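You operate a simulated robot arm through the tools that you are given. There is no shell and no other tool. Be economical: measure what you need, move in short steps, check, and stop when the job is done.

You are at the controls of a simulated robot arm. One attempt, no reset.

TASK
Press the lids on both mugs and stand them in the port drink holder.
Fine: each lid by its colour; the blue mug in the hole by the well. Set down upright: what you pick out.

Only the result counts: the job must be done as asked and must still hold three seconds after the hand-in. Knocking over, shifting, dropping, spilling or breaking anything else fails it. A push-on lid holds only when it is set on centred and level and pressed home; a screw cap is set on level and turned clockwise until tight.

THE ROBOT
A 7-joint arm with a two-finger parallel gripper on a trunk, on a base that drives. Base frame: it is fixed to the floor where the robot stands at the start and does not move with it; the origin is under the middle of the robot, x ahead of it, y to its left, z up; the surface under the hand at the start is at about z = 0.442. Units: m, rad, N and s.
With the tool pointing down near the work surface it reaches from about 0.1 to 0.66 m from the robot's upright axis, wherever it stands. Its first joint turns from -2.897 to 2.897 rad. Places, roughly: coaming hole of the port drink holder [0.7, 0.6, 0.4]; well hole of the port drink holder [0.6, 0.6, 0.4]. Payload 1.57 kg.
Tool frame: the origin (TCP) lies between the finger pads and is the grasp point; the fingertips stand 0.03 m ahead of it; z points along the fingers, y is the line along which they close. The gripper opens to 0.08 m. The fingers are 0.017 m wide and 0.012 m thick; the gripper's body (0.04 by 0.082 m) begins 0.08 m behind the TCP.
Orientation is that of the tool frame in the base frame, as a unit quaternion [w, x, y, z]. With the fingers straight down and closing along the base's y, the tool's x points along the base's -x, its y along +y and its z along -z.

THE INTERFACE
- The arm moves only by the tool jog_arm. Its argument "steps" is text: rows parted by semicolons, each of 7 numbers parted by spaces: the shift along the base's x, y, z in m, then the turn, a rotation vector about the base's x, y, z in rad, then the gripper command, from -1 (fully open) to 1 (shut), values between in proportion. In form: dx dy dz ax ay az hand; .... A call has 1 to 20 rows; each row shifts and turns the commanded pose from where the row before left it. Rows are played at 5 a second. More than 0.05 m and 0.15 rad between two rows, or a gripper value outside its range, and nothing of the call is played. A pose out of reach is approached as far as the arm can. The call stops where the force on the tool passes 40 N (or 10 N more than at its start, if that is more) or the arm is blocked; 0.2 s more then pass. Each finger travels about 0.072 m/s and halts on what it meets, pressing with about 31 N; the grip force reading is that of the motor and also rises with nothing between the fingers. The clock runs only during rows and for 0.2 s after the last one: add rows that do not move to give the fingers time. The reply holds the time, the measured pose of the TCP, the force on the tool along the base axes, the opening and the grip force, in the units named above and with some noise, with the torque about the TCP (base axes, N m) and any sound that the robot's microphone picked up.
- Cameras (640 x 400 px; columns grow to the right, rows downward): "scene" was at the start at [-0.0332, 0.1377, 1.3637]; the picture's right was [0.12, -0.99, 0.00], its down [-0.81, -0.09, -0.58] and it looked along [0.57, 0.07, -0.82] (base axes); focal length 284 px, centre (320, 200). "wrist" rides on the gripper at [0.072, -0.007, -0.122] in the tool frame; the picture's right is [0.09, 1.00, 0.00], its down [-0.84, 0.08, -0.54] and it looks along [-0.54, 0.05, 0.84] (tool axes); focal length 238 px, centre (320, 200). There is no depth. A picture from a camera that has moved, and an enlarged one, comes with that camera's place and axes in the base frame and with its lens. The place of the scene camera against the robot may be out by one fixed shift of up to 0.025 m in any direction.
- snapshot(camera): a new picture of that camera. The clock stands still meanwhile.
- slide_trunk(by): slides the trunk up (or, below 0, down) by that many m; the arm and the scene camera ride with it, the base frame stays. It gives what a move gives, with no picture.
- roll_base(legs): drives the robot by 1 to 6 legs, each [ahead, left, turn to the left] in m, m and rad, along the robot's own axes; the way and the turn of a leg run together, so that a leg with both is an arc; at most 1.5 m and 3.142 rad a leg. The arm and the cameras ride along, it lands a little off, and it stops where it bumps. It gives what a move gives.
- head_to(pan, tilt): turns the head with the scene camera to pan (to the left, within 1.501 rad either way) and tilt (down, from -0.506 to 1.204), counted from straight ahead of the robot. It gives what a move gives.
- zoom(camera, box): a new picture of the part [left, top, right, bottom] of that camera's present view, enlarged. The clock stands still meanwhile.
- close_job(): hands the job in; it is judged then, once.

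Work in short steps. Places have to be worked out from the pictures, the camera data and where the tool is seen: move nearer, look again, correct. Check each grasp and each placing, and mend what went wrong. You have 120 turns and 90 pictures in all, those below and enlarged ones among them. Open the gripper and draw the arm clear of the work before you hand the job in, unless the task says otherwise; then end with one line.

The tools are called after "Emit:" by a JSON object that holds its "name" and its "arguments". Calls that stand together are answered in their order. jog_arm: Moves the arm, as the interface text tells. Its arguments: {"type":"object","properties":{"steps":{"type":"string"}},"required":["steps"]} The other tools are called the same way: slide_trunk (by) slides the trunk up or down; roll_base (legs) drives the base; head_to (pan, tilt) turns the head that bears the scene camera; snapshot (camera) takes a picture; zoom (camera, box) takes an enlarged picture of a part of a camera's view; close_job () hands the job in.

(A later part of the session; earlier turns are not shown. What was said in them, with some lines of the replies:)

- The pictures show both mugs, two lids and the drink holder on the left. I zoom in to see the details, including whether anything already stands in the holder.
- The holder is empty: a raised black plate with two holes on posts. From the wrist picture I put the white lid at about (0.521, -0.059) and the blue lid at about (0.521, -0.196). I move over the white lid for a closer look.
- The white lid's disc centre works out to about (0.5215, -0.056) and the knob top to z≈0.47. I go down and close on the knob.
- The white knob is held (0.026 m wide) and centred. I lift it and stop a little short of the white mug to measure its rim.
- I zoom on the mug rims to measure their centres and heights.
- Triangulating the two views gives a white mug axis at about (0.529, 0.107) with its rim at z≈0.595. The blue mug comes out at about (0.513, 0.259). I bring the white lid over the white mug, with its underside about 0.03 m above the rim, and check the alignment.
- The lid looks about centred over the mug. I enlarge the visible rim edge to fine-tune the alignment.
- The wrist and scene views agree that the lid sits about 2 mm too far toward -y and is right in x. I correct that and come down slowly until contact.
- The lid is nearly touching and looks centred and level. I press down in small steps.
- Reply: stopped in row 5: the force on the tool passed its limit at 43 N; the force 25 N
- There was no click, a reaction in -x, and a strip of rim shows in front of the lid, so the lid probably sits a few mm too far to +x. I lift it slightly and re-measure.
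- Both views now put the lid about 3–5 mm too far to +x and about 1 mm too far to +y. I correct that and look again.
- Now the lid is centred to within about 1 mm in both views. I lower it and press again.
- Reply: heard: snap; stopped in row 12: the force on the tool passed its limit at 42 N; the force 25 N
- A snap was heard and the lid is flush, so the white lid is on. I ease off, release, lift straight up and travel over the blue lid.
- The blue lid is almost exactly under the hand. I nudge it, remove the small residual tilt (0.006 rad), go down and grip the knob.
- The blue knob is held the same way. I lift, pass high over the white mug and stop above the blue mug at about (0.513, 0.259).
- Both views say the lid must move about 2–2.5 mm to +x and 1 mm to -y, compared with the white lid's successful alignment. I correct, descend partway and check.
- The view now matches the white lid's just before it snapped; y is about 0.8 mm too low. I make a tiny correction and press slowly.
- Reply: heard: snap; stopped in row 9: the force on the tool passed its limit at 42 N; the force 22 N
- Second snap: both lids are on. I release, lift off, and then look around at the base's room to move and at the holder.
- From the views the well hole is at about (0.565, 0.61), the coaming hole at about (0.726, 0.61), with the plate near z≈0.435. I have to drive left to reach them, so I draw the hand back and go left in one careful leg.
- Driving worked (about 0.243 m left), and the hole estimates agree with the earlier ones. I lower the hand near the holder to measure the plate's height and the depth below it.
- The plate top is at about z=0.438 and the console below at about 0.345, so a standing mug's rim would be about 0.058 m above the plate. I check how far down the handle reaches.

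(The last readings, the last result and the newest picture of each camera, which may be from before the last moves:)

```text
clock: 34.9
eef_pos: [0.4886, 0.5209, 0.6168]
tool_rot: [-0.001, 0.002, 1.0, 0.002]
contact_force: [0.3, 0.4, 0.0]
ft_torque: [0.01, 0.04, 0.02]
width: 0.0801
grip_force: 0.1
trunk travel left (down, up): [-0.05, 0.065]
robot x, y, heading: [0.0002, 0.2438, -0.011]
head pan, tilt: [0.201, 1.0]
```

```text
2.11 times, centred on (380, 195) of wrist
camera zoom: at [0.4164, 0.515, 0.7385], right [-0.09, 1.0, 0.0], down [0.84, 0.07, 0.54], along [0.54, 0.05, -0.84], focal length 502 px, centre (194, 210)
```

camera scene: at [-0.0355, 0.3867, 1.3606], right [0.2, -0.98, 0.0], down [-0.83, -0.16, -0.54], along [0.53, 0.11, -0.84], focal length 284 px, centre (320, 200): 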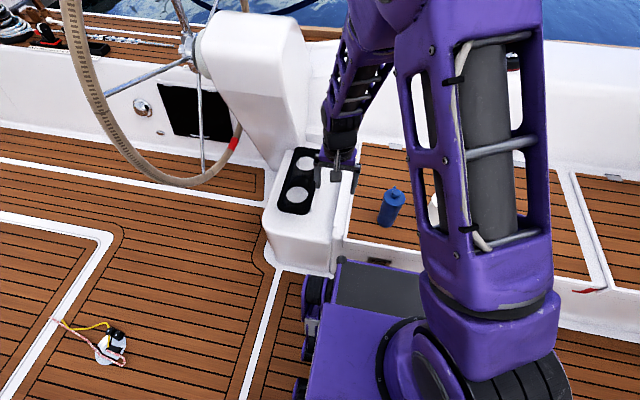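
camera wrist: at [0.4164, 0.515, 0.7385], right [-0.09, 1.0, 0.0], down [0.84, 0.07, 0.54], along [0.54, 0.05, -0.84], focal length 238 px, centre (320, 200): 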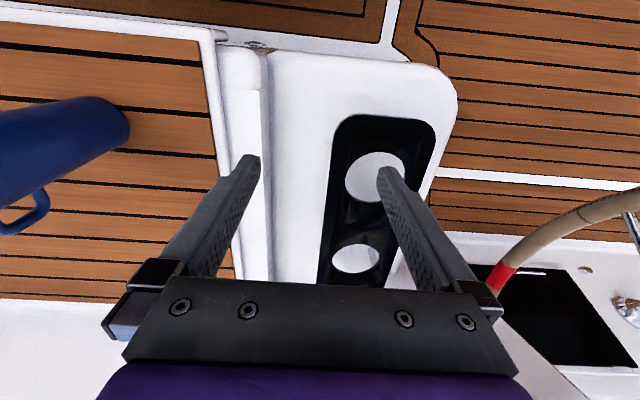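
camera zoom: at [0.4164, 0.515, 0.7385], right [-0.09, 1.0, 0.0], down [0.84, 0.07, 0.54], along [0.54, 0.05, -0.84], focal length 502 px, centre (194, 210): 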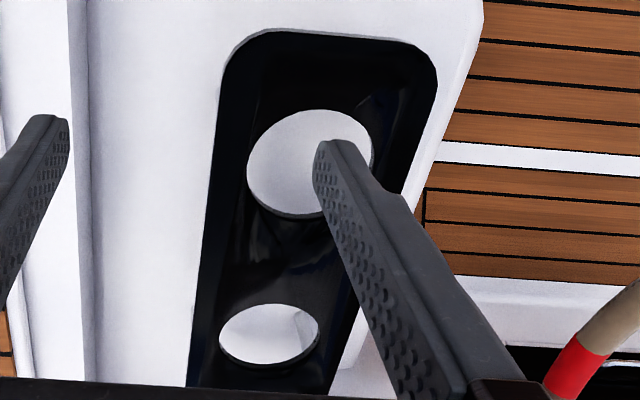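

The handle's lowest point is about 0.09 m above the mug base, about level with the plate, so it should just clear. The lid overhangs the body, so I will grip the body under the lid with the fingers tilted 45° forward. That keeps the pads off the lid and also extends the reach. I move back toward the white mug while tilting.

Emit:
{"name": "jog_arm", "arguments": {"steps": "-0.03 0 0.035 0 0 0 -1; -0.03 0 0.035 0 0 0 -1; -0.02 0 0.035 0 0 0 -1; 0 -0.046 0 0 -0.131 0 -1; 0 -0.046 0 0 -0.131 0 -1; 0 -0.046 0 0 -0.131 0 -1; 0 -0.046 0 0 -0.131 0 -1; 0 -0.046 0 0 -0.131 0 -1; 0 -0.046 0 0 -0.131 0 -1; 0 -0.046 0 0 0 0 -1; 0 -0.046 0 0 0 0 -1; 0 -0.0455 0 0 0 0 -1; 0 0 -0.03 0 0 0 -1; 0 0 -0.03 0 0 0 -1; 0 0 0 0 0 0 -1"}}

Emit:
{"name": "snapshot", "arguments": {"camera": "wrist"}}

Emit:
{"name": "head_to", "arguments": {"pan": -0.1, "tilt": 1.0}}

Emit:
{"name": "snapshot", "arguments": {"camera": "scene"}}

```text
clock: 38.1
eef_pos: [0.4092, 0.1087, 0.6618]
tool_rot: [0.383, 0.002, 0.924, 0.002]
contact_force: [-0.8, 0.0, -0.2]
ft_torque: [0.0, -0.04, 0.04]
width: 0.0798
grip_force: 0.0
trunk travel left (down, up): [-0.05, 0.065]
robot x, y, heading: [-0.0011, 0.2439, -0.005]
head pan, tilt: [0.201, 1.0]
```

```text
50 pictures are left
camera wrist: at [0.2719, 0.1023, 0.6973], right [-0.06, 1.0, -0.06], down [0.21, 0.07, 0.98], along [0.98, 0.05, -0.21], focal length 238 px, centre (320, 200)
```

wrist: 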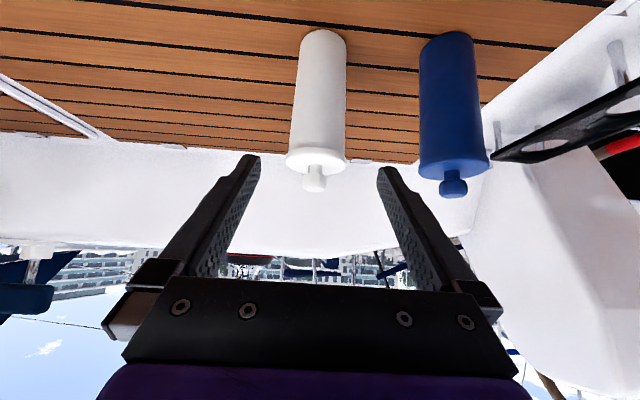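

```text
clock: 38.9
eef_pos: [0.4086, 0.1082, 0.6638]
tool_rot: [0.384, 0.0, 0.923, 0.004]
contact_force: [0.2, -0.4, -0.3]
ft_torque: [-0.01, 0.03, 0.02]
width: 0.08
grip_force: 0.0
trunk travel left (down, up): [-0.05, 0.065]
robot x, y, heading: [-0.0027, 0.2408, -0.005]
head pan, tilt: [-0.099, 1.0]
```

```text
49 pictures are left
camera scene: at [-0.0345, 0.3658, 1.3606], right [-0.1, -0.99, 0.0], down [-0.84, 0.09, -0.54], along [0.54, -0.06, -0.84], focal length 284 px, centre (320, 200)
```

scene: 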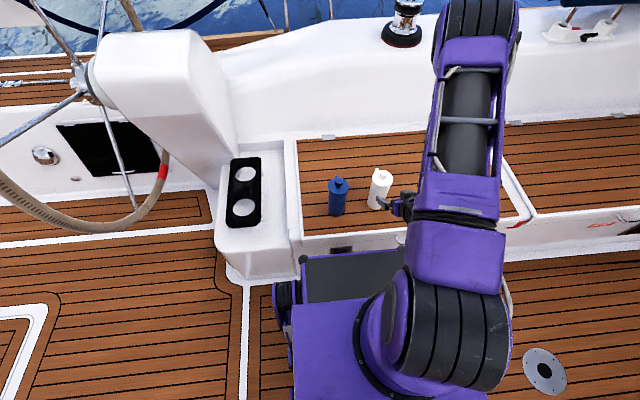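

The tilted side view is good: the white mug is straight ahead, about 1.5 mm toward -y of the finger midline. I go down to grip height and check before closing in.

Emit:
{"name": "jog_arm", "arguments": {"steps": "0 -0.0015 -0.04 0 0 0 -1; 0 0 -0.04 0 0 0 -1; 0.02 0 -0.013 0 0 0 -1; 0.03 0 0 0 0 0 -1; 0 0 0 0 0 0 -1; 0 0 0 0 0 0 -1"}}

Emit:
{"name": "snapshot", "arguments": {"camera": "wrist"}}

```text
clock: 40.3
eef_pos: [0.4593, 0.1074, 0.5688]
tool_rot: [0.384, 0.001, 0.923, 0.003]
contact_force: [0.7, -0.5, 0.0]
ft_torque: [0.01, -0.01, -0.01]
width: 0.0798
grip_force: 0.0
trunk travel left (down, up): [-0.05, 0.065]
robot x, y, heading: [0.0018, 0.2429, -0.002]
head pan, tilt: [-0.099, 1.0]
```

```text
48 pictures are left
camera wrist: at [0.3224, 0.1004, 0.6042], right [-0.06, 1.0, -0.06], down [0.21, 0.07, 0.98], along [0.98, 0.05, -0.21], focal length 238 px, centre (320, 200)
```

wrist: 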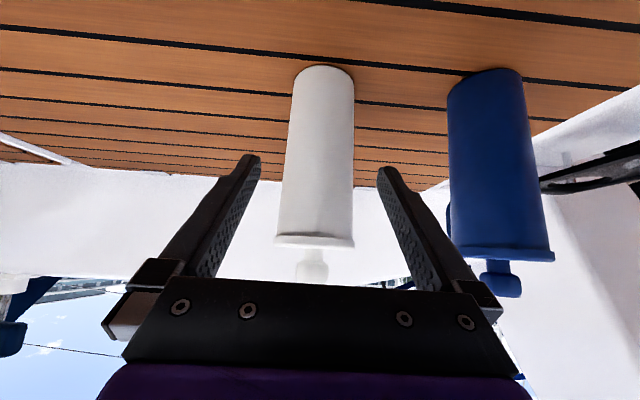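

The mug is centred between the fingers and the lid edge is well above grip height. I move forward around the body and close.

Emit:
{"name": "jog_arm", "arguments": {"steps": "0.03 0 0 0 0 0 -1; 0.02 0 0 0 0 0 -1; 0.014 0 0 0 0 0 -1; 0 0 0 0 0 0 -1; 0 0 0 0 0 0 0; 0 0 0 0 0 0 1; 0 0 0 0 0 0 1; 0 0 0 0 0 0 1"}}

Emit:
{"name": "snapshot", "arguments": {"camera": "wrist"}}

```text
clock: 42.1
eef_pos: [0.523, 0.1083, 0.5696]
tool_rot: [0.383, 0.002, 0.924, 0.001]
contact_force: [0.5, 0.0, -0.7]
ft_torque: [0.1, -0.1, 0.0]
width: 0.0564
grip_force: 30.8
trunk travel left (down, up): [-0.05, 0.065]
robot x, y, heading: [-0.0003, 0.2425, -0.007]
head pan, tilt: [-0.099, 1.0]
```

```text
47 pictures are left
camera wrist: at [0.3863, 0.1012, 0.6042], right [-0.06, 1.0, -0.06], down [0.21, 0.07, 0.98], along [0.98, 0.05, -0.21], focal length 238 px, centre (320, 200)
```

wrist: 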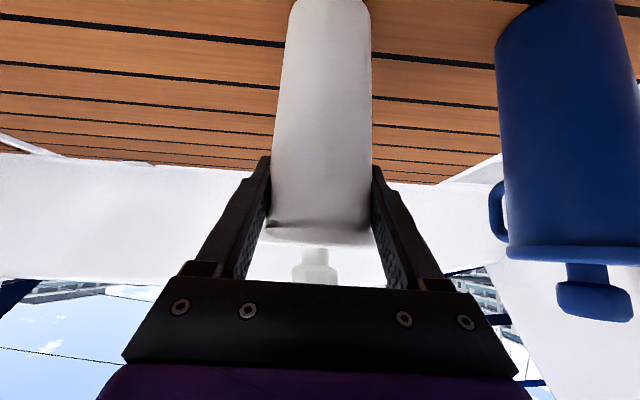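

The grip reads 0.0564 m, a bit less than the body diameter I expected. I check from the scene camera that the mug did not slip forward.

Emit:
{"name": "zoom", "arguments": {"camera": "scene", "box": [310, 155, 430, 235]}}

Emit:
{"name": "zoom", "arguments": {"camera": "wrist", "box": [220, 130, 420, 290]}}

```text
5.00 times, centred on (370, 195) of scene
camera zoom: at [-0.0346, 0.3658, 1.3606], right [-0.1, -0.99, 0.0], down [-0.84, 0.09, -0.54], along [0.54, -0.06, -0.84], focal length 1419 px, centre (70, 225)
```

zoom: 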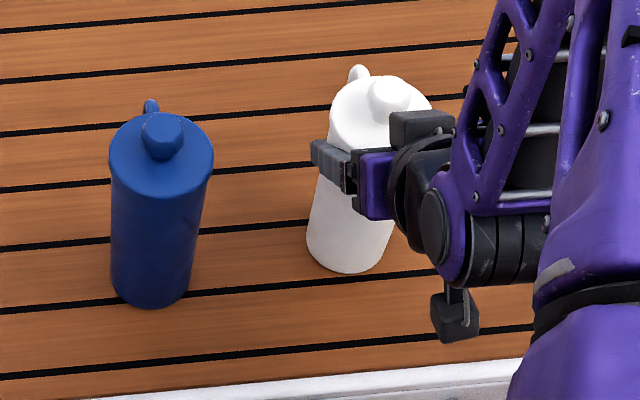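

```text
2.50 times, centred on (320, 210) of wrist
camera zoom: at [0.3863, 0.1012, 0.6042], right [-0.06, 1.0, -0.06], down [0.21, 0.07, 0.98], along [0.98, 0.05, -0.21], focal length 596 px, centre (320, 175)
```

zoom: 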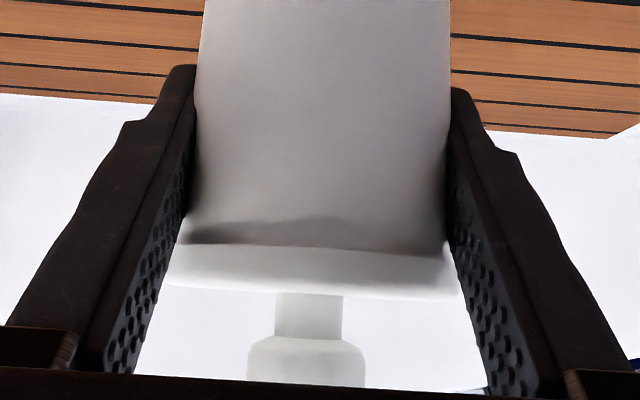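

The mug has not moved (its offset from the blue mug is unchanged), and the fingers hold the body below the lid. I lift a little and check that it hangs firm and upright.

Emit:
{"name": "jog_arm", "arguments": {"steps": "0 0 0.01 0 0 0 1; 0 0 0.02 0 0 0 1; 0 0 0.03 0 0 0 1; 0 0 0 0 0 0 1; 0 0 0 0 0 0 1"}}

Emit:
{"name": "zoom", "arguments": {"camera": "scene", "box": [310, 125, 430, 235]}}

Emit:
{"name": "snapshot", "arguments": {"camera": "wrist"}}

```text
clock: 43.3
eef_pos: [0.5223, 0.1063, 0.628]
tool_rot: [0.384, 0.002, 0.923, 0.003]
contact_force: [0.4, -0.1, -1.4]
ft_torque: [-0.01, 0.02, 0.0]
width: 0.0563
grip_force: 31.2
trunk travel left (down, up): [-0.05, 0.065]
robot x, y, heading: [0.0005, 0.2432, -0.008]
head pan, tilt: [-0.099, 1.0]
```

```text
3.64 times, centred on (370, 180) of scene
camera zoom: at [-0.0344, 0.3658, 1.3606], right [-0.1, -0.99, 0.0], down [-0.84, 0.09, -0.54], along [0.54, -0.06, -0.84], focal length 1032 px, centre (138, 273)
```

zoom: 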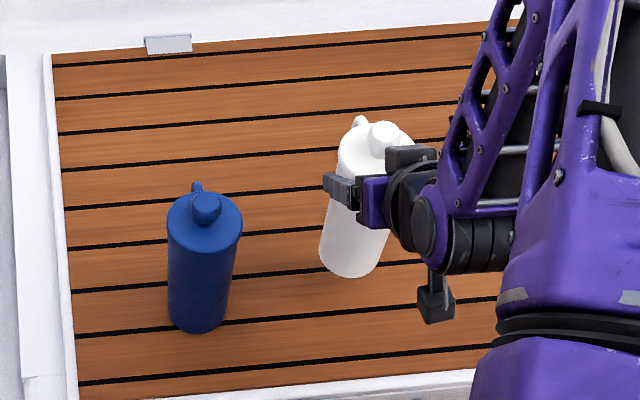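

```text
43 pictures are left
camera wrist: at [0.3855, 0.1009, 0.6639], right [-0.06, 1.0, -0.06], down [0.21, 0.07, 0.98], along [0.98, 0.05, -0.21], focal length 238 px, centre (320, 200)
```

wrist: 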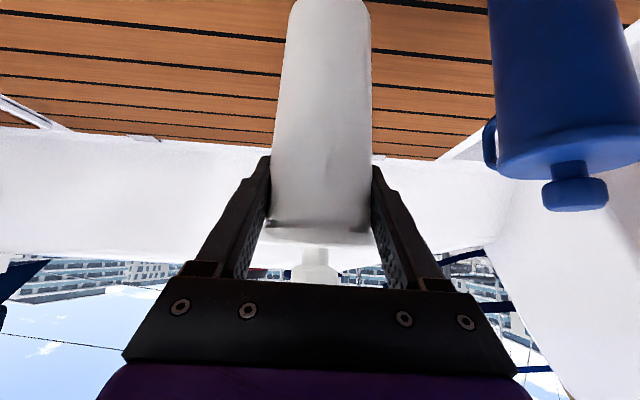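

The white mug is held rigidly and upright. I raise it above the blue mug's height, draw it back, and drive 0.21 m further left.

Emit:
{"name": "jog_arm", "arguments": {"steps": "0 0 0.045 0 0 0 1; 0 0 0.045 0 0 0 1; -0.02 0 0.045 0 0 0 1; -0.04 0 0.03 0 0 0 1; -0.04 0 0 0 0 0 1; 0 0 0 0 0 0 1"}}

Emit:
{"name": "roll_base", "arguments": {"legs": [[0, 0.21, 0]]}}

Emit:
{"name": "head_to", "arguments": {"pan": 0.25, "tilt": 0.9}}

Emit:
{"name": "snapshot", "arguments": {"camera": "scene"}}

Emit:
{"name": "snapshot", "arguments": {"camera": "wrist"}}

```text
clock: 44.7
eef_pos: [0.4233, 0.1061, 0.7932]
tool_rot: [0.383, 0.002, 0.924, 0.002]
contact_force: [-0.8, 0.9, -1.3]
ft_torque: [0.01, 0.02, 0.07]
width: 0.0563
grip_force: 31.1
trunk travel left (down, up): [-0.05, 0.065]
robot x, y, heading: [0.0005, 0.2447, -0.004]
head pan, tilt: [-0.099, 1.0]
```

```text
clock: 47.3
eef_pos: [0.4255, 0.3098, 0.7929]
tool_rot: [0.383, 0.001, 0.924, 0.003]
contact_force: [0.7, 0.4, -0.8]
ft_torque: [0.01, 0.05, 0.02]
width: 0.0563
grip_force: 31.5
trunk travel left (down, up): [-0.05, 0.065]
robot x, y, heading: [0.0039, 0.4488, -0.005]
head pan, tilt: [-0.099, 1.0]
```

```text
clock: 48.1
eef_pos: [0.4246, 0.3099, 0.7929]
tool_rot: [0.384, 0.002, 0.923, 0.003]
contact_force: [1.0, -0.5, -1.4]
ft_torque: [-0.01, 0.02, -0.02]
width: 0.0563
grip_force: 30.7
trunk travel left (down, up): [-0.05, 0.065]
robot x, y, heading: [-0.0019, 0.4496, -0.004]
head pan, tilt: [0.25, 0.901]
```

```text
42 pictures are left
camera scene: at [-0.0298, 0.5944, 1.3678], right [0.24, -0.97, 0.0], down [-0.76, -0.19, -0.62], along [0.6, 0.15, -0.78], focal length 284 px, centre (320, 200)
```

scene: 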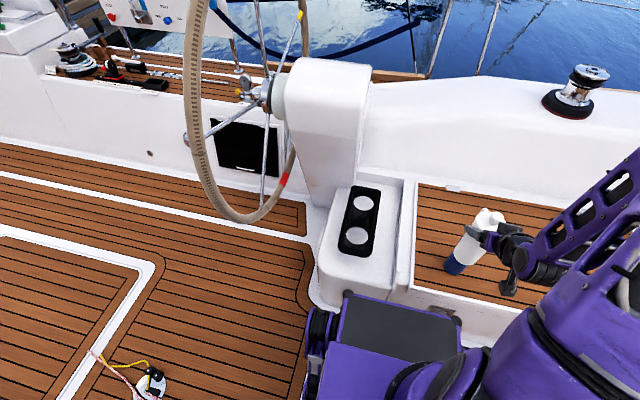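

```text
41 pictures are left
camera wrist: at [0.2881, 0.3034, 0.8287], right [-0.06, 1.0, -0.06], down [0.21, 0.07, 0.98], along [0.98, 0.05, -0.21], focal length 238 px, centre (320, 200)
```

wrist: 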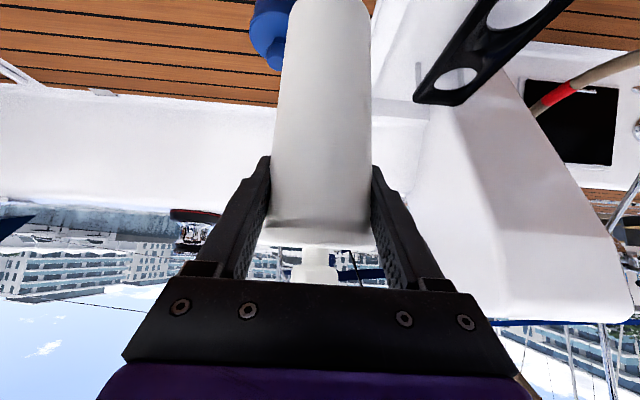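

The scene camera now sees the holder clearly. I carry the white mug to y≈0.61, then ahead and down to a safe height short of the coaming hole.

Emit:
{"name": "jog_arm", "arguments": {"steps": "0 0.043 0 0 0 0 1; 0 0.043 0 0 0 0 1; 0 0.043 0 0 0 0 1; 0 0.043 -0.01 0 0 0 1; 0 0.043 -0.02 0 0 0 1; 0 0.043 -0.02 0 0 0 1; 0 0.043 -0.02 0 0 0 1; 0.035 0 -0.03 0 0 0 1; 0.035 0 -0.03 0 0 0 1; 0.035 0 -0.01 0 0 0 1; 0.035 0 0 0 0 0 1; 0.035 0 0 0 0 0 1; 0.04 0 0 0 0 0 1; 0 0 0 0 0 0 1"}}

Emit:
{"name": "snapshot", "arguments": {"camera": "scene"}}

Emit:
{"name": "snapshot", "arguments": {"camera": "wrist"}}

```text
clock: 51.1
eef_pos: [0.6543, 0.6102, 0.6491]
tool_rot: [0.384, 0.001, 0.923, 0.003]
contact_force: [0.0, -1.0, -1.6]
ft_torque: [0.01, 0.07, 0.01]
width: 0.0561
grip_force: 30.9
out of reach, approached as far as the arm can: row 2, 3
trunk travel left (down, up): [-0.05, 0.065]
robot x, y, heading: [-0.0009, 0.4439, -0.001]
head pan, tilt: [0.25, 0.901]
```

```text
40 pictures are left
camera scene: at [-0.0298, 0.5945, 1.3678], right [0.24, -0.97, 0.0], down [-0.76, -0.19, -0.62], along [0.6, 0.15, -0.78], focal length 284 px, centre (320, 200)
```

scene: 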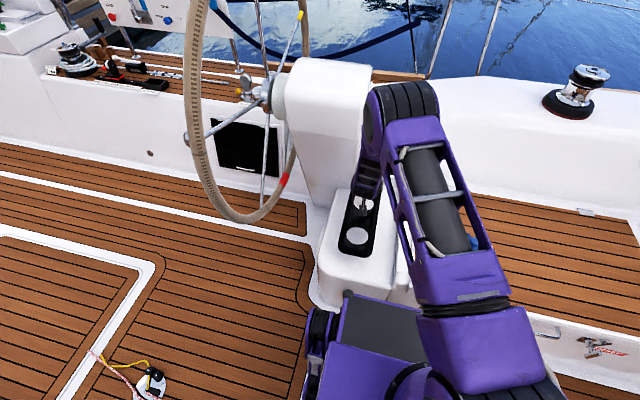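

```text
39 pictures are left
camera wrist: at [0.5174, 0.6045, 0.6831], right [-0.06, 1.0, -0.06], down [0.21, 0.07, 0.98], along [0.98, 0.05, -0.21], focal length 238 px, centre (320, 200)
```

wrist: 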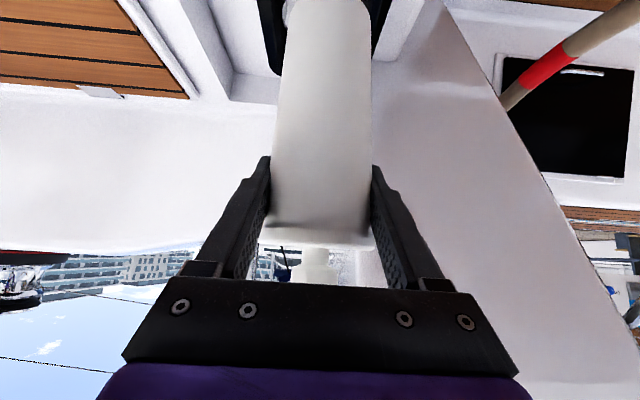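

The pose was reached. I zoom on the holder to see the mug's base against the coaming hole.

Emit:
{"name": "zoom", "arguments": {"camera": "scene", "box": [320, 160, 410, 265]}}

```text
3.81 times, centred on (365, 212) of scene
camera zoom: at [-0.0298, 0.5945, 1.3678], right [0.24, -0.97, 0.0], down [-0.76, -0.19, -0.62], along [0.6, 0.15, -0.78], focal length 1081 px, centre (149, 152)
```

zoom: 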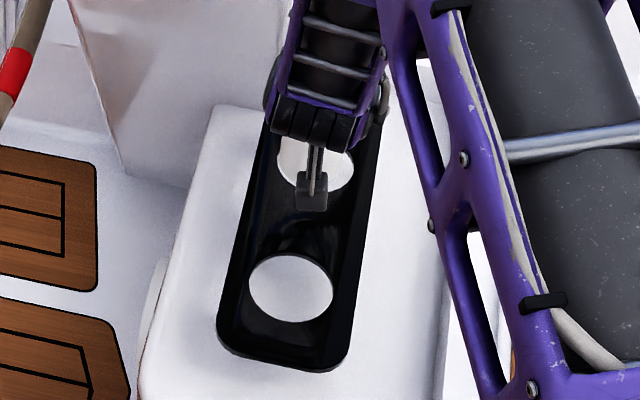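

The arm hides the hole from the scene camera, so I rely on the wrist-based hole position, about (0.728, 0.608), which the scene view matches to a few mm. I advance over the hole, still high.

Emit:
{"name": "jog_arm", "arguments": {"steps": "0.03 -0.002 0 0 0 0 1; 0.025 0 0 0 0 0 1; 0.012 0 0 0 0 0 1; 0 0 0 0 0 0 1; 0 0 0 0 0 0 1"}}

Emit:
{"name": "snapshot", "arguments": {"camera": "wrist"}}

Emit:
{"name": "zoom", "arguments": {"camera": "scene", "box": [320, 140, 410, 265]}}

```text
clock: 52.3
eef_pos: [0.721, 0.6077, 0.6492]
tool_rot: [0.383, 0.001, 0.924, 0.002]
contact_force: [-0.4, 0.3, -2.1]
ft_torque: [0.0, 0.02, -0.03]
width: 0.0562
grip_force: 31.0
trunk travel left (down, up): [-0.05, 0.065]
robot x, y, heading: [0.0016, 0.4482, -0.005]
head pan, tilt: [0.25, 0.901]
```

```text
37 pictures are left
camera wrist: at [0.5836, 0.6011, 0.684], right [-0.06, 1.0, -0.06], down [0.21, 0.07, 0.98], along [0.98, 0.05, -0.21], focal length 238 px, centre (320, 200)
```

wrist: 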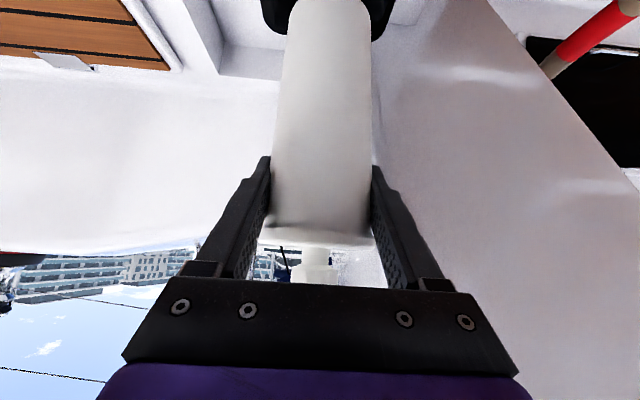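

```text
3.20 times, centred on (365, 202) of scene
camera zoom: at [-0.0298, 0.5945, 1.3678], right [0.24, -0.97, 0.0], down [-0.76, -0.19, -0.62], along [0.6, 0.15, -0.78], focal length 908 px, centre (176, 192)
```

zoom: 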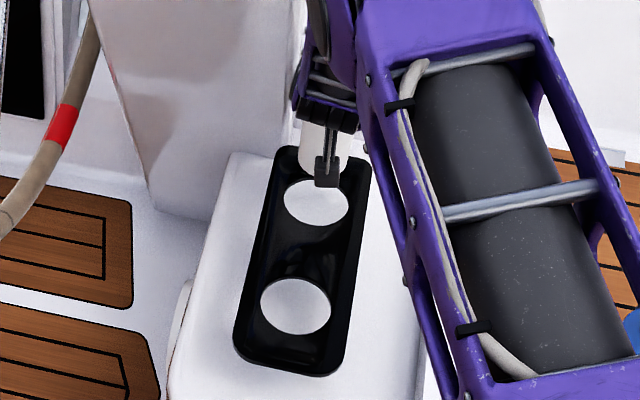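

The mug lines up laterally with the hole. I enlarge this to check the fore-and-aft alignment.

Emit:
{"name": "zoom", "arguments": {"camera": "scene", "box": [345, 170, 385, 215]}}

```text
8.89 times, centred on (365, 192) of scene
camera zoom: at [-0.0298, 0.5945, 1.3678], right [0.24, -0.97, 0.0], down [-0.76, -0.19, -0.62], along [0.6, 0.15, -0.78], focal length 2522 px, centre (-80, 267)
```

zoom: 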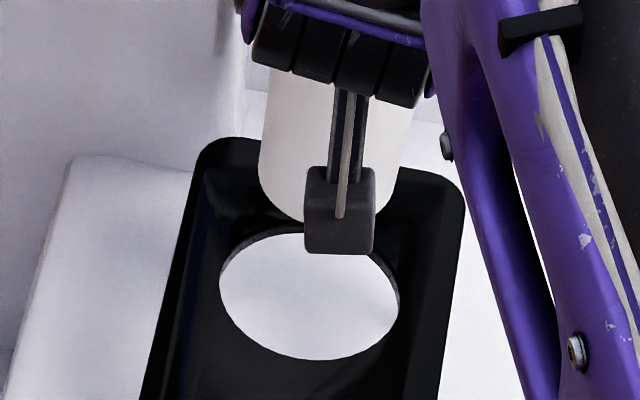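

The base-to-hole offset in the picture matches the predicted one almost exactly, so the mug is aligned. I lower it through the hole, slowing near the bottom.

Emit:
{"name": "jog_arm", "arguments": {"steps": "0 0 -0.03 0 0 0 1; 0 0 -0.03 0 0 0 1; 0 0 -0.03 0 0 0 1; 0 0 -0.03 0 0 0 1; 0 0 -0.02 0 0 0 1; 0 0 0 0 0 0 1; 0 0 0 0 0 0 1"}}

Emit:
{"name": "snapshot", "arguments": {"camera": "wrist"}}

Emit:
{"name": "zoom", "arguments": {"camera": "scene", "box": [340, 165, 390, 220]}}

```text
clock: 53.9
eef_pos: [0.7229, 0.6066, 0.5086]
tool_rot: [0.384, 0.001, 0.924, 0.003]
contact_force: [0.1, 0.4, -2.0]
ft_torque: [0.0, 0.03, -0.02]
width: 0.0564
grip_force: 30.9
trunk travel left (down, up): [-0.05, 0.065]
robot x, y, heading: [0.0036, 0.4465, -0.001]
head pan, tilt: [0.25, 0.901]
```

```text
34 pictures are left
camera wrist: at [0.5851, 0.6001, 0.5447], right [-0.06, 1.0, -0.06], down [0.21, 0.07, 0.98], along [0.98, 0.05, -0.21], focal length 238 px, centre (320, 200)
```

wrist: 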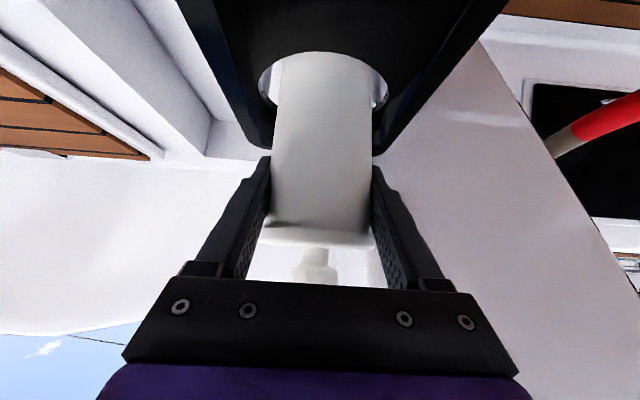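

```text
7.27 times, centred on (365, 192) of scene
camera zoom: at [-0.0298, 0.5945, 1.3678], right [0.24, -0.97, 0.0], down [-0.76, -0.19, -0.62], along [0.6, 0.15, -0.78], focal length 2063 px, centre (-7, 254)
```

zoom: 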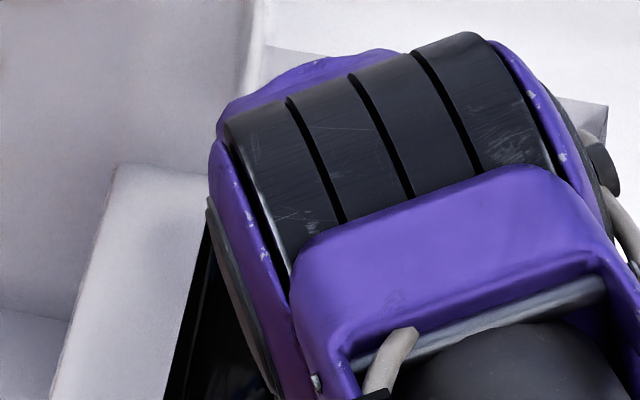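

The mug is inside the hole and centred left-right. I continue gently toward the bottom.

Emit:
{"name": "jog_arm", "arguments": {"steps": "0 0 -0.01 0 0 0 1; 0 0 -0.01 0 0 0 1; 0 0 -0.006 0 0 0 1; 0 0 -0.004 0 0 0 1; 0 0 0 0 0 0 1"}}

Emit:
{"name": "snapshot", "arguments": {"camera": "wrist"}}

```text
clock: 55.1
eef_pos: [0.722, 0.6085, 0.4836]
tool_rot: [0.387, 0.001, 0.922, 0.004]
contact_force: [2.7, 0.0, 21.2]
ft_torque: [-0.02, 0.0, -0.01]
width: 0.0564
grip_force: 31.3
trunk travel left (down, up): [-0.05, 0.065]
robot x, y, heading: [0.0021, 0.445, -0.005]
head pan, tilt: [0.25, 0.901]
```

```text
32 pictures are left
camera wrist: at [0.586, 0.602, 0.5174], right [-0.06, 1.0, -0.06], down [0.2, 0.07, 0.98], along [0.98, 0.05, -0.2], focal length 238 px, centre (320, 200)
```

wrist: 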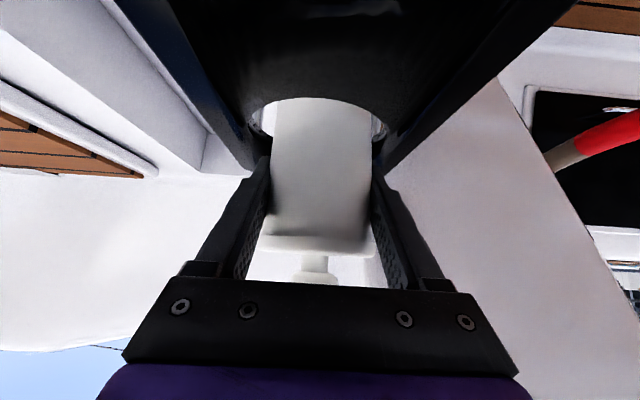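

The mug has touched down: 21 N straight up with no torque, so the base stands on the console and the handle is not fouling. I ease off, release, and check the mug before backing out.

Emit:
{"name": "jog_arm", "arguments": {"steps": "0 0 0.002 0 0 0 1; 0 0 0 0 0 0 0.6; 0 0 0 0 0 0 -0.2; 0 0 0 0 0 0 -1; 0 0 0 0 0 0 -1; 0 0 0 0 0 0 -1"}}

Emit:
{"name": "snapshot", "arguments": {"camera": "wrist"}}

```text
clock: 56.5
eef_pos: [0.7213, 0.607, 0.4812]
tool_rot: [0.383, 0.002, 0.924, 0.002]
contact_force: [0.5, -0.1, 0.0]
ft_torque: [-0.01, 0.02, 0.0]
width: 0.0798
grip_force: 0.1
trunk travel left (down, up): [-0.05, 0.065]
robot x, y, heading: [0.0015, 0.4484, -0.007]
head pan, tilt: [0.25, 0.901]
```

```text
31 pictures are left
camera wrist: at [0.5838, 0.6002, 0.5165], right [-0.06, 1.0, -0.06], down [0.21, 0.07, 0.98], along [0.98, 0.05, -0.21], focal length 238 px, centre (320, 200)
```

wrist: 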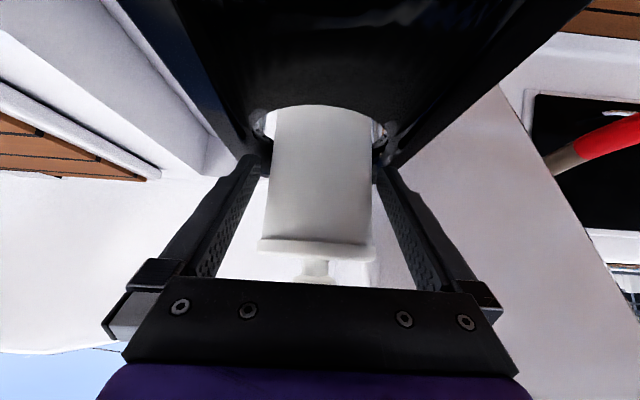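

The white mug stands upright and free in the coaming hole. I back straight out, rise, and swing back to in front of the blue mug.

Emit:
{"name": "jog_arm", "arguments": {"steps": "-0.02 0 0 0 0 0 -1; -0.03 0 0 0 0 0 -1; -0.04 0 0.005 0 0 0 -1; -0.04 0 0.03 0 0 0 -1; -0.03 0 0.04 0 0 0 -1; -0.03 0 0.04 0 0 0 -1; -0.03 0 0.03 0 0 0 -1; -0.04 0 0.03 0 0 0 -1; -0.04 -0.03 0 0 0 0 -1; 0 -0.046 0 0 0 0 -1; 0 -0.046 0 0 0 0 -1; 0 -0.046 0 0 0 0 -1; 0 -0.046 0 0 0 0 -1; 0 -0.046 0 0 0 0 -1; 0 -0.046 0 0 0 0 -1; 0 -0.042 0 0 0 0 -1; 0 0 0 0 0 0 -1"}}

Emit:
{"name": "snapshot", "arguments": {"camera": "scene"}}

Emit:
{"name": "snapshot", "arguments": {"camera": "wrist"}}

```text
clock: 60.1
eef_pos: [0.4207, 0.2569, 0.6564]
tool_rot: [0.384, 0.0, 0.923, 0.003]
contact_force: [-0.3, 0.0, 0.9]
ft_torque: [-0.01, 0.0, 0.01]
width: 0.0802
grip_force: 0.0
trunk travel left (down, up): [-0.05, 0.065]
robot x, y, heading: [0.0017, 0.4475, -0.007]
head pan, tilt: [0.25, 0.901]
```

```text
30 pictures are left
camera scene: at [-0.0299, 0.5945, 1.3678], right [0.24, -0.97, 0.0], down [-0.76, -0.19, -0.62], along [0.6, 0.15, -0.78], focal length 284 px, centre (320, 200)
```

scene: 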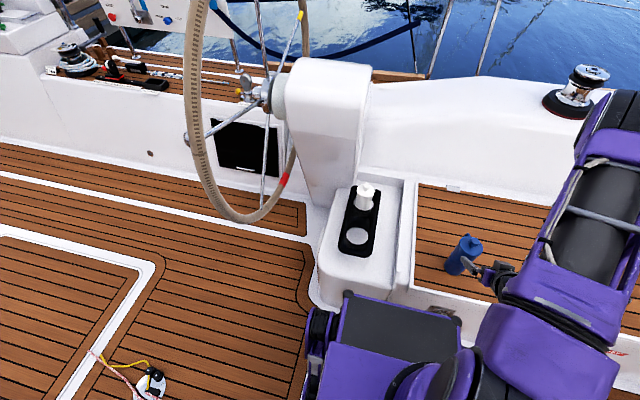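

```text
29 pictures are left
camera wrist: at [0.2838, 0.2506, 0.6923], right [-0.07, 1.0, -0.06], down [0.21, 0.07, 0.98], along [0.98, 0.05, -0.21], focal length 238 px, centre (320, 200)
```

wrist: 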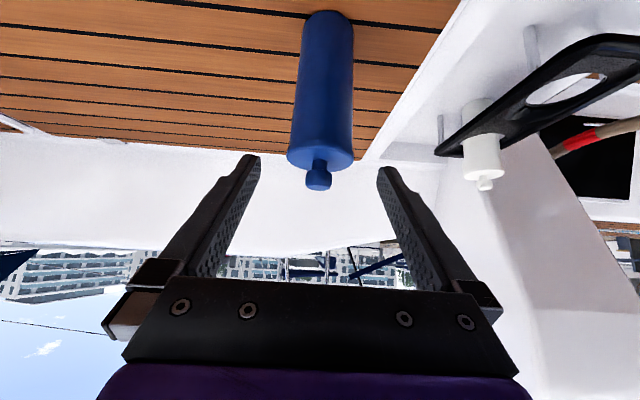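

The white mug stands well in the coaming hole. The blue mug is straight ahead, about 3 mm to +y of the finger midline, so I go to grip height in front of it and check.

Emit:
{"name": "jog_arm", "arguments": {"steps": "0 0.003 -0.04 0 0 0 -1; 0 0 -0.04 0 0 0 -1; 0.02 0 -0.006 0 0 0 -1; 0 0 0 0 0 0 -1; 0 0 0 0 0 0 -1"}}

Emit:
{"name": "snapshot", "arguments": {"camera": "wrist"}}

```text
clock: 61.3
eef_pos: [0.4413, 0.2601, 0.5709]
tool_rot: [0.382, 0.001, 0.924, 0.003]
contact_force: [0.4, 0.4, 0.2]
ft_torque: [-0.01, 0.01, -0.02]
width: 0.0801
grip_force: 0.0
trunk travel left (down, up): [-0.05, 0.065]
robot x, y, heading: [-0.0014, 0.4475, 0.001]
head pan, tilt: [0.25, 0.901]
```

```text
28 pictures are left
camera wrist: at [0.3032, 0.2542, 0.6062], right [-0.06, 1.0, -0.06], down [0.21, 0.07, 0.98], along [0.98, 0.05, -0.21], focal length 238 px, centre (320, 200)
```

wrist: 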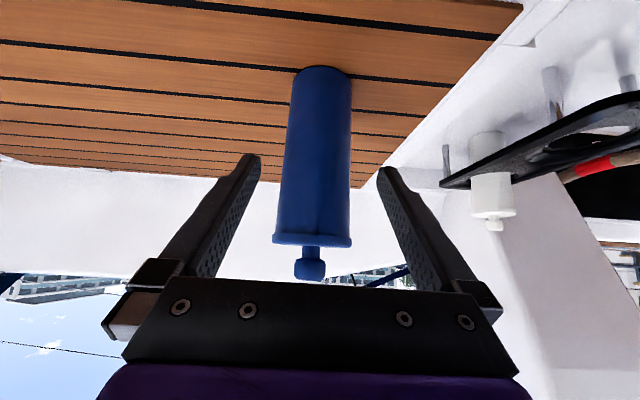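

It looks just as the white mug did before its good grasp. I move forward, close, and lift slightly.

Emit:
{"name": "jog_arm", "arguments": {"steps": "0.03 0 0 0 0 0 -1; 0.02 0 0 0 0 0 -1; 0.016 0 0 0 0 0 -1; 0 0 0 0 0 0 -1; 0 0 0 0 0 0 0; 0 0 0 0 0 0 1; 0 0 0 0 0 0 1; 0 0 0 0 0 0 1"}}

Emit:
{"name": "snapshot", "arguments": {"camera": "wrist"}}

```text
clock: 63.1
eef_pos: [0.5076, 0.2608, 0.5698]
tool_rot: [0.384, 0.002, 0.923, 0.002]
contact_force: [1.1, -1.0, 0.4]
ft_torque: [0.02, -0.09, -0.01]
width: 0.0563
grip_force: 31.1
trunk travel left (down, up): [-0.05, 0.065]
robot x, y, heading: [0.0047, 0.4496, -0.003]
head pan, tilt: [0.25, 0.901]
```

```text
27 pictures are left
camera wrist: at [0.3708, 0.2548, 0.6048], right [-0.06, 1.0, -0.06], down [0.21, 0.07, 0.98], along [0.98, 0.05, -0.21], focal length 238 px, centre (320, 200)
```

wrist: 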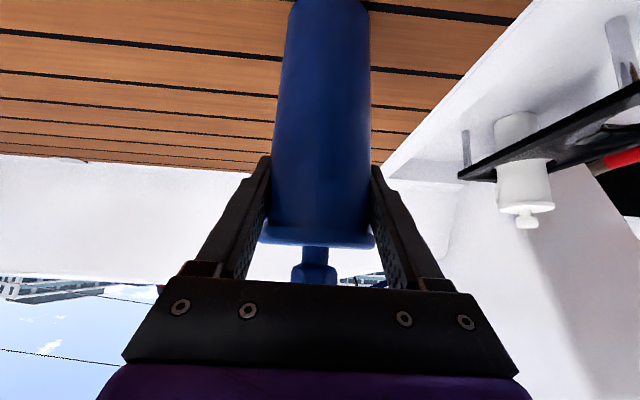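

The blue mug is gripped just like the white one. I lift it, carry it over to the well hole at about (0.565, 0.608), and stop high above it.

Emit:
{"name": "jog_arm", "arguments": {"steps": "0 0 0.01 0 0 0 1; 0 0 0.03 0 0 0 1; 0 0 0.04 0 0 0 1; 0 0 0.04 0 0 0 1; 0 0.04 0.01 0 0 0 1; 0 0.045 0 0 0 0 1; 0 0.045 0 0 0 0 1; 0 0.045 0 0 0 0 1; 0 0.045 0 0 0 0 1; 0.015 0.045 0 0 0 0 1; 0.02 0.045 0 0 0 0 1; 0.0155 0.037 0 0 0 0 1; 0 0 -0.03 0 0 0 1; 0 0 -0.02 0 0 0 1; 0 0 0 0 0 0 1; 0 0 0 0 0 0 1"}}

Emit:
{"name": "snapshot", "arguments": {"camera": "wrist"}}

Emit:
{"name": "zoom", "arguments": {"camera": "scene", "box": [325, 170, 405, 270]}}

```text
clock: 66.5
eef_pos: [0.5579, 0.6078, 0.6515]
tool_rot: [0.384, 0.0, 0.923, 0.003]
contact_force: [0.2, 0.4, -2.4]
ft_torque: [-0.01, 0.04, 0.0]
width: 0.0563
grip_force: 30.9
trunk travel left (down, up): [-0.05, 0.065]
robot x, y, heading: [0.0002, 0.4451, -0.007]
head pan, tilt: [0.25, 0.901]
```

```text
26 pictures are left
camera wrist: at [0.4213, 0.6018, 0.6858], right [-0.06, 1.0, -0.06], down [0.21, 0.07, 0.98], along [0.98, 0.05, -0.21], focal length 238 px, centre (320, 200)
```

wrist: 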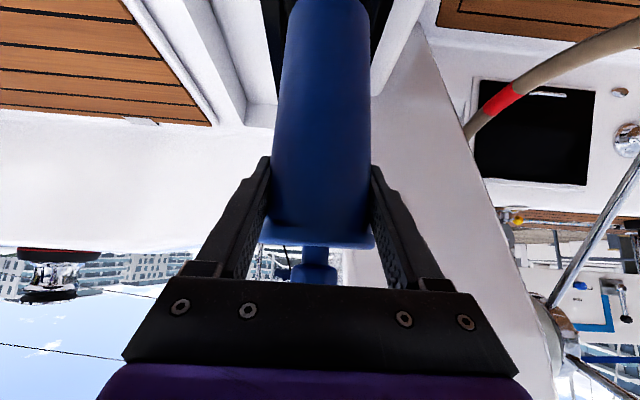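

```text
4.00 times, centred on (365, 220) of scene
camera zoom: at [-0.0298, 0.5945, 1.3678], right [0.24, -0.97, 0.0], down [-0.76, -0.19, -0.62], along [0.6, 0.15, -0.78], focal length 1135 px, centre (140, 120)
```

zoom: 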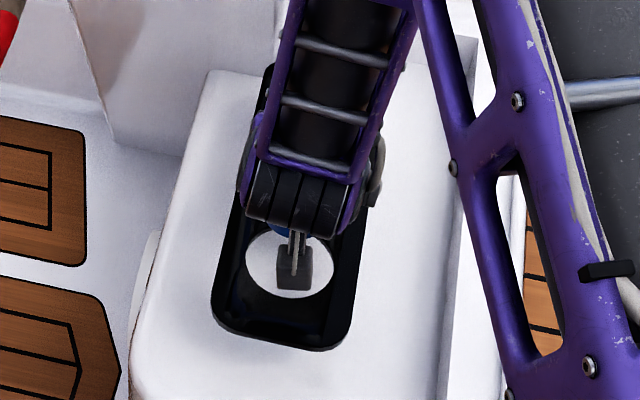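

The visible base edge fits the hole to within about 2 mm, well inside the 11 mm clearance. I lower the mug into the well hole and check midway.

Emit:
{"name": "jog_arm", "arguments": {"steps": "0 0 -0.03 0 0 0 1; 0 0 -0.03 0 0 0 1; 0 0 -0.03 0 0 0 1; 0 0 -0.03 0 0 0 1; 0 0 -0.02 0 0 0 1; 0 0 0 0 0 0 1; 0 0 0 0 0 0 1"}}

Emit:
{"name": "snapshot", "arguments": {"camera": "wrist"}}

```text
clock: 68.1
eef_pos: [0.5563, 0.6091, 0.5096]
tool_rot: [0.383, 0.001, 0.924, 0.003]
contact_force: [-0.6, -0.4, -2.2]
ft_torque: [-0.01, 0.02, -0.03]
width: 0.056
grip_force: 31.3
trunk travel left (down, up): [-0.05, 0.065]
robot x, y, heading: [-0.0034, 0.445, -0.003]
head pan, tilt: [0.25, 0.901]
```

```text
24 pictures are left
camera wrist: at [0.4196, 0.6029, 0.5445], right [-0.06, 1.0, -0.06], down [0.21, 0.07, 0.98], along [0.98, 0.05, -0.21], focal length 238 px, centre (320, 200)
```

wrist: 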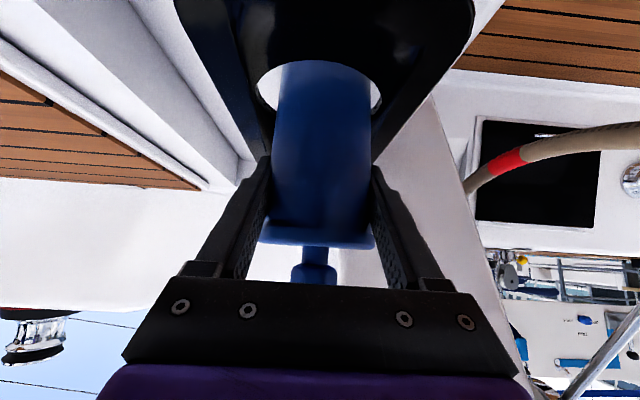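

The mug is in the hole, but it sits about 2.5 mm toward +y and a few mm nearer the front edge than the white one did. I recentre it slightly and lower it to the bottom.

Emit:
{"name": "jog_arm", "arguments": {"steps": "0.004 -0.002 0 0 0 0 1; 0 0 -0.01 0 0 0 1; 0 0 -0.01 0 0 0 1; 0 0 -0.005 0 0 0 1; 0 0 -0.003 0 0 0 1; 0 0 0 0 0 0 1"}}

Emit:
{"name": "snapshot", "arguments": {"camera": "wrist"}}

```text
clock: 69.5
eef_pos: [0.5621, 0.6059, 0.4837]
tool_rot: [0.386, 0.002, 0.922, 0.002]
contact_force: [1.5, -0.6, 21.2]
ft_torque: [-0.05, -0.08, 0.0]
width: 0.056
grip_force: 31.2
trunk travel left (down, up): [-0.05, 0.065]
robot x, y, heading: [0.0046, 0.4452, -0.008]
head pan, tilt: [0.25, 0.901]
```

```text
23 pictures are left
camera wrist: at [0.4255, 0.6003, 0.5184], right [-0.06, 1.0, -0.06], down [0.2, 0.07, 0.98], along [0.98, 0.05, -0.2], focal length 238 px, centre (320, 200)
```

wrist: 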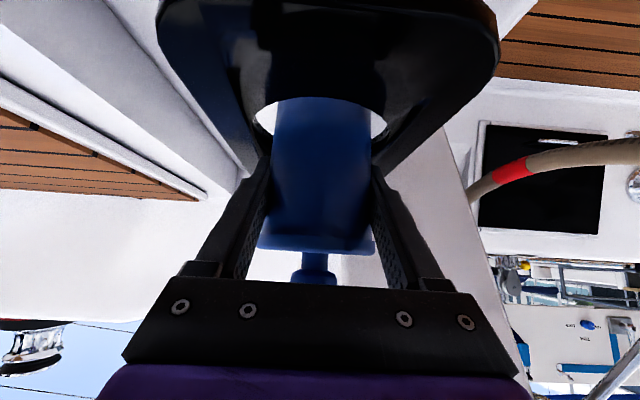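

The blue mug touched down at the same height with the same clean vertical force, centred in its hole. I ease off, release, and look.

Emit:
{"name": "jog_arm", "arguments": {"steps": "0 0 0.002 0 0 0 1; 0 0 0 0 0 0 0.6; 0 0 0 0 0 0 -0.2; 0 0 0 0 0 0 -1; 0 0 0 0 0 0 -1; 0 0 0 0 0 0 -1"}}

Emit:
{"name": "snapshot", "arguments": {"camera": "wrist"}}

```text
clock: 70.9
eef_pos: [0.5596, 0.6065, 0.4849]
tool_rot: [0.382, 0.002, 0.924, 0.002]
contact_force: [-0.1, 0.4, -0.5]
ft_torque: [0.05, -0.03, -0.01]
width: 0.08
grip_force: 0.0
trunk travel left (down, up): [-0.05, 0.065]
robot x, y, heading: [-0.0012, 0.4477, -0.004]
head pan, tilt: [0.25, 0.901]
```

```text
22 pictures are left
camera wrist: at [0.4237, 0.6001, 0.5189], right [-0.06, 1.0, -0.06], down [0.21, 0.07, 0.98], along [0.98, 0.05, -0.21], focal length 238 px, centre (320, 200)
```

wrist: 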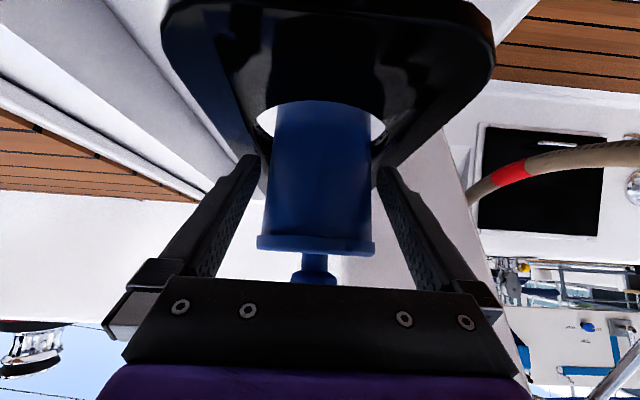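

The blue mug stands upright and free. I back straight out, rise, move the arm aside, and check both mugs.

Emit:
{"name": "jog_arm", "arguments": {"steps": "-0.02 0 0 0 0 0 -1; -0.03 0 0 0 0 0 -1; -0.04 0 0.01 0 0 0 -1; -0.03 0 0.04 0 0 0 -1; -0.02 0 0.045 0 0 0 -1; 0 0 0.045 0 0 0 -1; 0 -0.045 0.02 0 0 0 -1; 0 -0.046 0 0 0 0 -1; 0 -0.046 0 0 0 0 -1; 0 -0.046 0 0 0 0 -1; 0 -0.046 0 0 0 0 -1; 0 0 0 0 0 0 -1"}}

Emit:
{"name": "zoom", "arguments": {"camera": "scene", "box": [315, 160, 415, 270]}}

Emit:
{"name": "snapshot", "arguments": {"camera": "wrist"}}

```text
clock: 71.9
eef_pos: [0.4735, 0.6065, 0.5278]
tool_rot: [0.408, 0.006, 0.913, 0.004]
contact_force: [1.5, 1.0, 0.0]
ft_torque: [0.0, 0.04, -0.06]
width: 0.0796
grip_force: 0.1
trunk travel left (down, up): [-0.05, 0.065]
robot x, y, heading: [0.0019, 0.4491, -0.003]
head pan, tilt: [0.25, 0.901]
stopped in row 4: the force on the tool passed its limit at 120 N (the readings are from after the stop); the commanded pose is now the measured one
```

```text
3.64 times, centred on (365, 215) of scene
camera zoom: at [-0.0297, 0.5946, 1.3677], right [0.24, -0.97, 0.0], down [-0.76, -0.19, -0.62], along [0.6, 0.15, -0.78], focal length 1032 px, centre (156, 146)
```

zoom: 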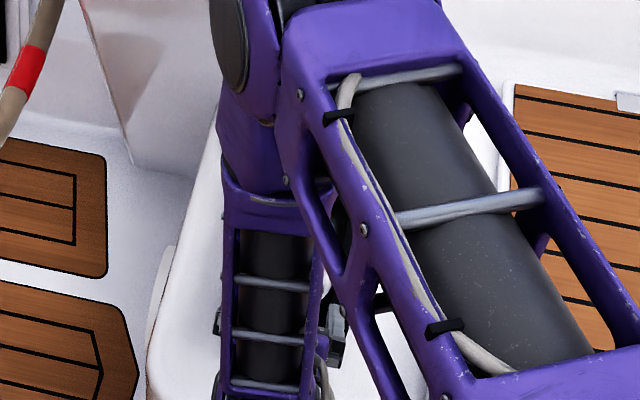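

```text
20 pictures are left
camera wrist: at [0.3346, 0.6009, 0.5557], right [-0.05, 1.0, -0.06], down [0.15, 0.07, 0.99], along [0.99, 0.04, -0.16], focal length 238 px, centre (320, 200)
```

wrist: 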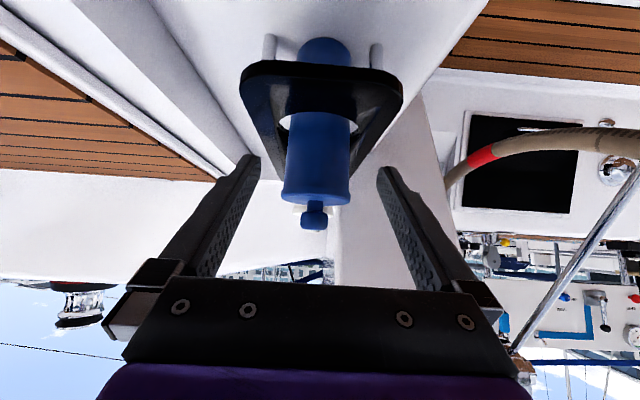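

The mugs look fine, but the move stopped on a force spike, probably the folded arm meeting the robot's own body; the load is gone now. I rise gently from here in small steps without drawing back further.

Emit:
{"name": "jog_arm", "arguments": {"steps": "0 0 0.01 0 0 0 -1; 0 0 0.015 0 0 0 -1; 0 0 0.02 0 0 0 -1; 0 0 0.03 0 0 0 -1; 0 0 0.03 0 0 0 -1; 0 0 0 0 0 0 -1"}}

Emit:
{"name": "snapshot", "arguments": {"camera": "wrist"}}

```text
clock: 73.3
eef_pos: [0.4734, 0.6063, 0.6364]
tool_rot: [0.407, 0.005, 0.913, 0.004]
contact_force: [0.5, 0.8, 0.3]
ft_torque: [0.02, 0.01, -0.01]
width: 0.0799
grip_force: 0.0
trunk travel left (down, up): [-0.05, 0.065]
robot x, y, heading: [0.0052, 0.4428, -0.0]
head pan, tilt: [0.25, 0.901]
```

```text
19 pictures are left
camera wrist: at [0.3354, 0.5999, 0.663], right [-0.05, 1.0, -0.06], down [0.16, 0.07, 0.99], along [0.99, 0.04, -0.16], focal length 238 px, centre (320, 200)
```

wrist: 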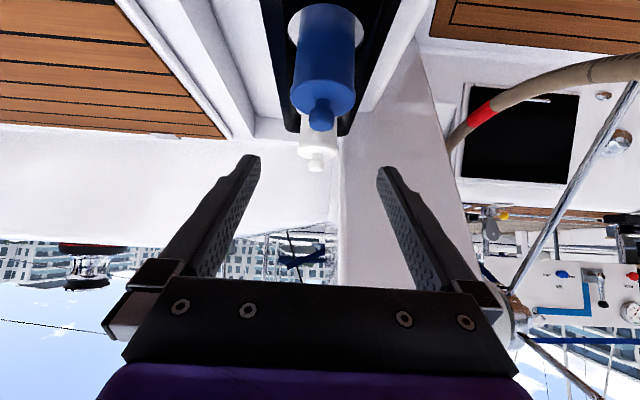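

The rise was free and both mugs stand. I swing the arm off to the right in steps, then check from the scene camera.

Emit:
{"name": "jog_arm", "arguments": {"steps": "0 -0.02 0.02 0 0 0 -1; 0 -0.03 0.01 0 0 0 -1; 0 -0.04 0 0 0 0 -1; 0 -0.04 0 0 0 0 -1; 0 -0.045 0 0 0 0 -1; 0 -0.045 0 0 0 0 -1; 0 -0.045 0 0 0 0 -1; 0 -0.045 0 0 0 0 -1; 0 0 0 0 0 0 -1"}}

Emit:
{"name": "zoom", "arguments": {"camera": "scene", "box": [315, 160, 415, 270]}}

Emit:
{"name": "snapshot", "arguments": {"camera": "wrist"}}

```text
clock: 75.3
eef_pos: [0.4749, 0.2946, 0.6624]
tool_rot: [0.408, 0.006, 0.913, 0.003]
contact_force: [-0.2, 0.1, -1.3]
ft_torque: [0.0, -0.01, 0.0]
width: 0.0799
grip_force: 0.1
trunk travel left (down, up): [-0.05, 0.065]
robot x, y, heading: [0.0016, 0.4486, -0.002]
head pan, tilt: [0.25, 0.901]
```

```text
3.64 times, centred on (365, 215) of scene
camera zoom: at [-0.03, 0.5945, 1.3678], right [0.24, -0.97, 0.0], down [-0.76, -0.19, -0.62], along [0.6, 0.15, -0.78], focal length 1032 px, centre (156, 146)
```

zoom: 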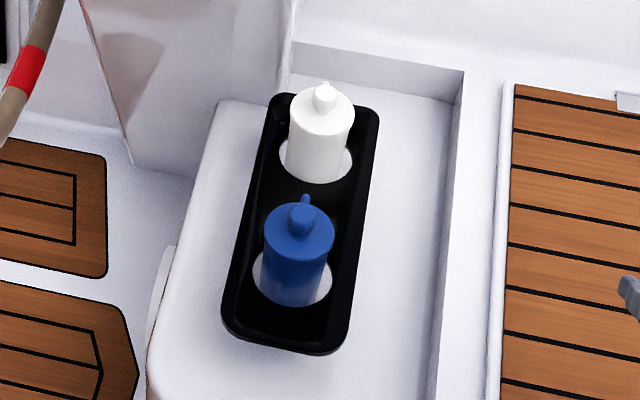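

```text
17 pictures are left
camera wrist: at [0.3357, 0.2893, 0.6908], right [-0.05, 1.0, -0.06], down [0.16, 0.07, 0.99], along [0.99, 0.04, -0.16], focal length 238 px, centre (320, 200)
```

wrist: 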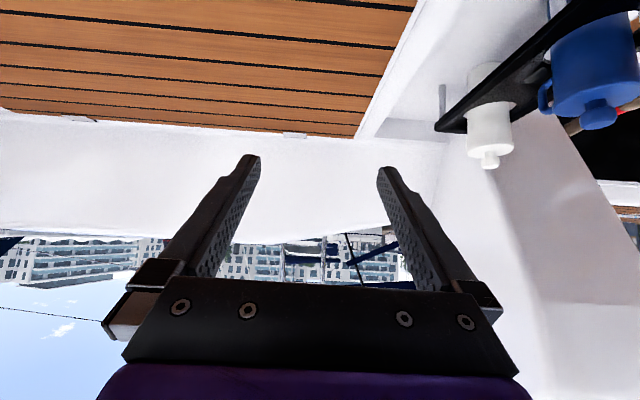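

Both lidded mugs stand upright in the port holder, blue in the hole by the well and white in the coaming hole. The gripper is open and the arm is clear, so I hand the job in.

Emit:
{"name": "close_job", "arguments": {}}

```text
The job is handed in.
```

Job handed in: each mug has its own-colour lid snapped on, and both stand upright in the port drink holder, the blue in the hole by the well and the white in the coaming hole. As the arm backed out for the last time, the move stopped on a 120 N force spike, probably the arm meeting the robot itself. The pictures taken afterwards show both mugs still standing in place.
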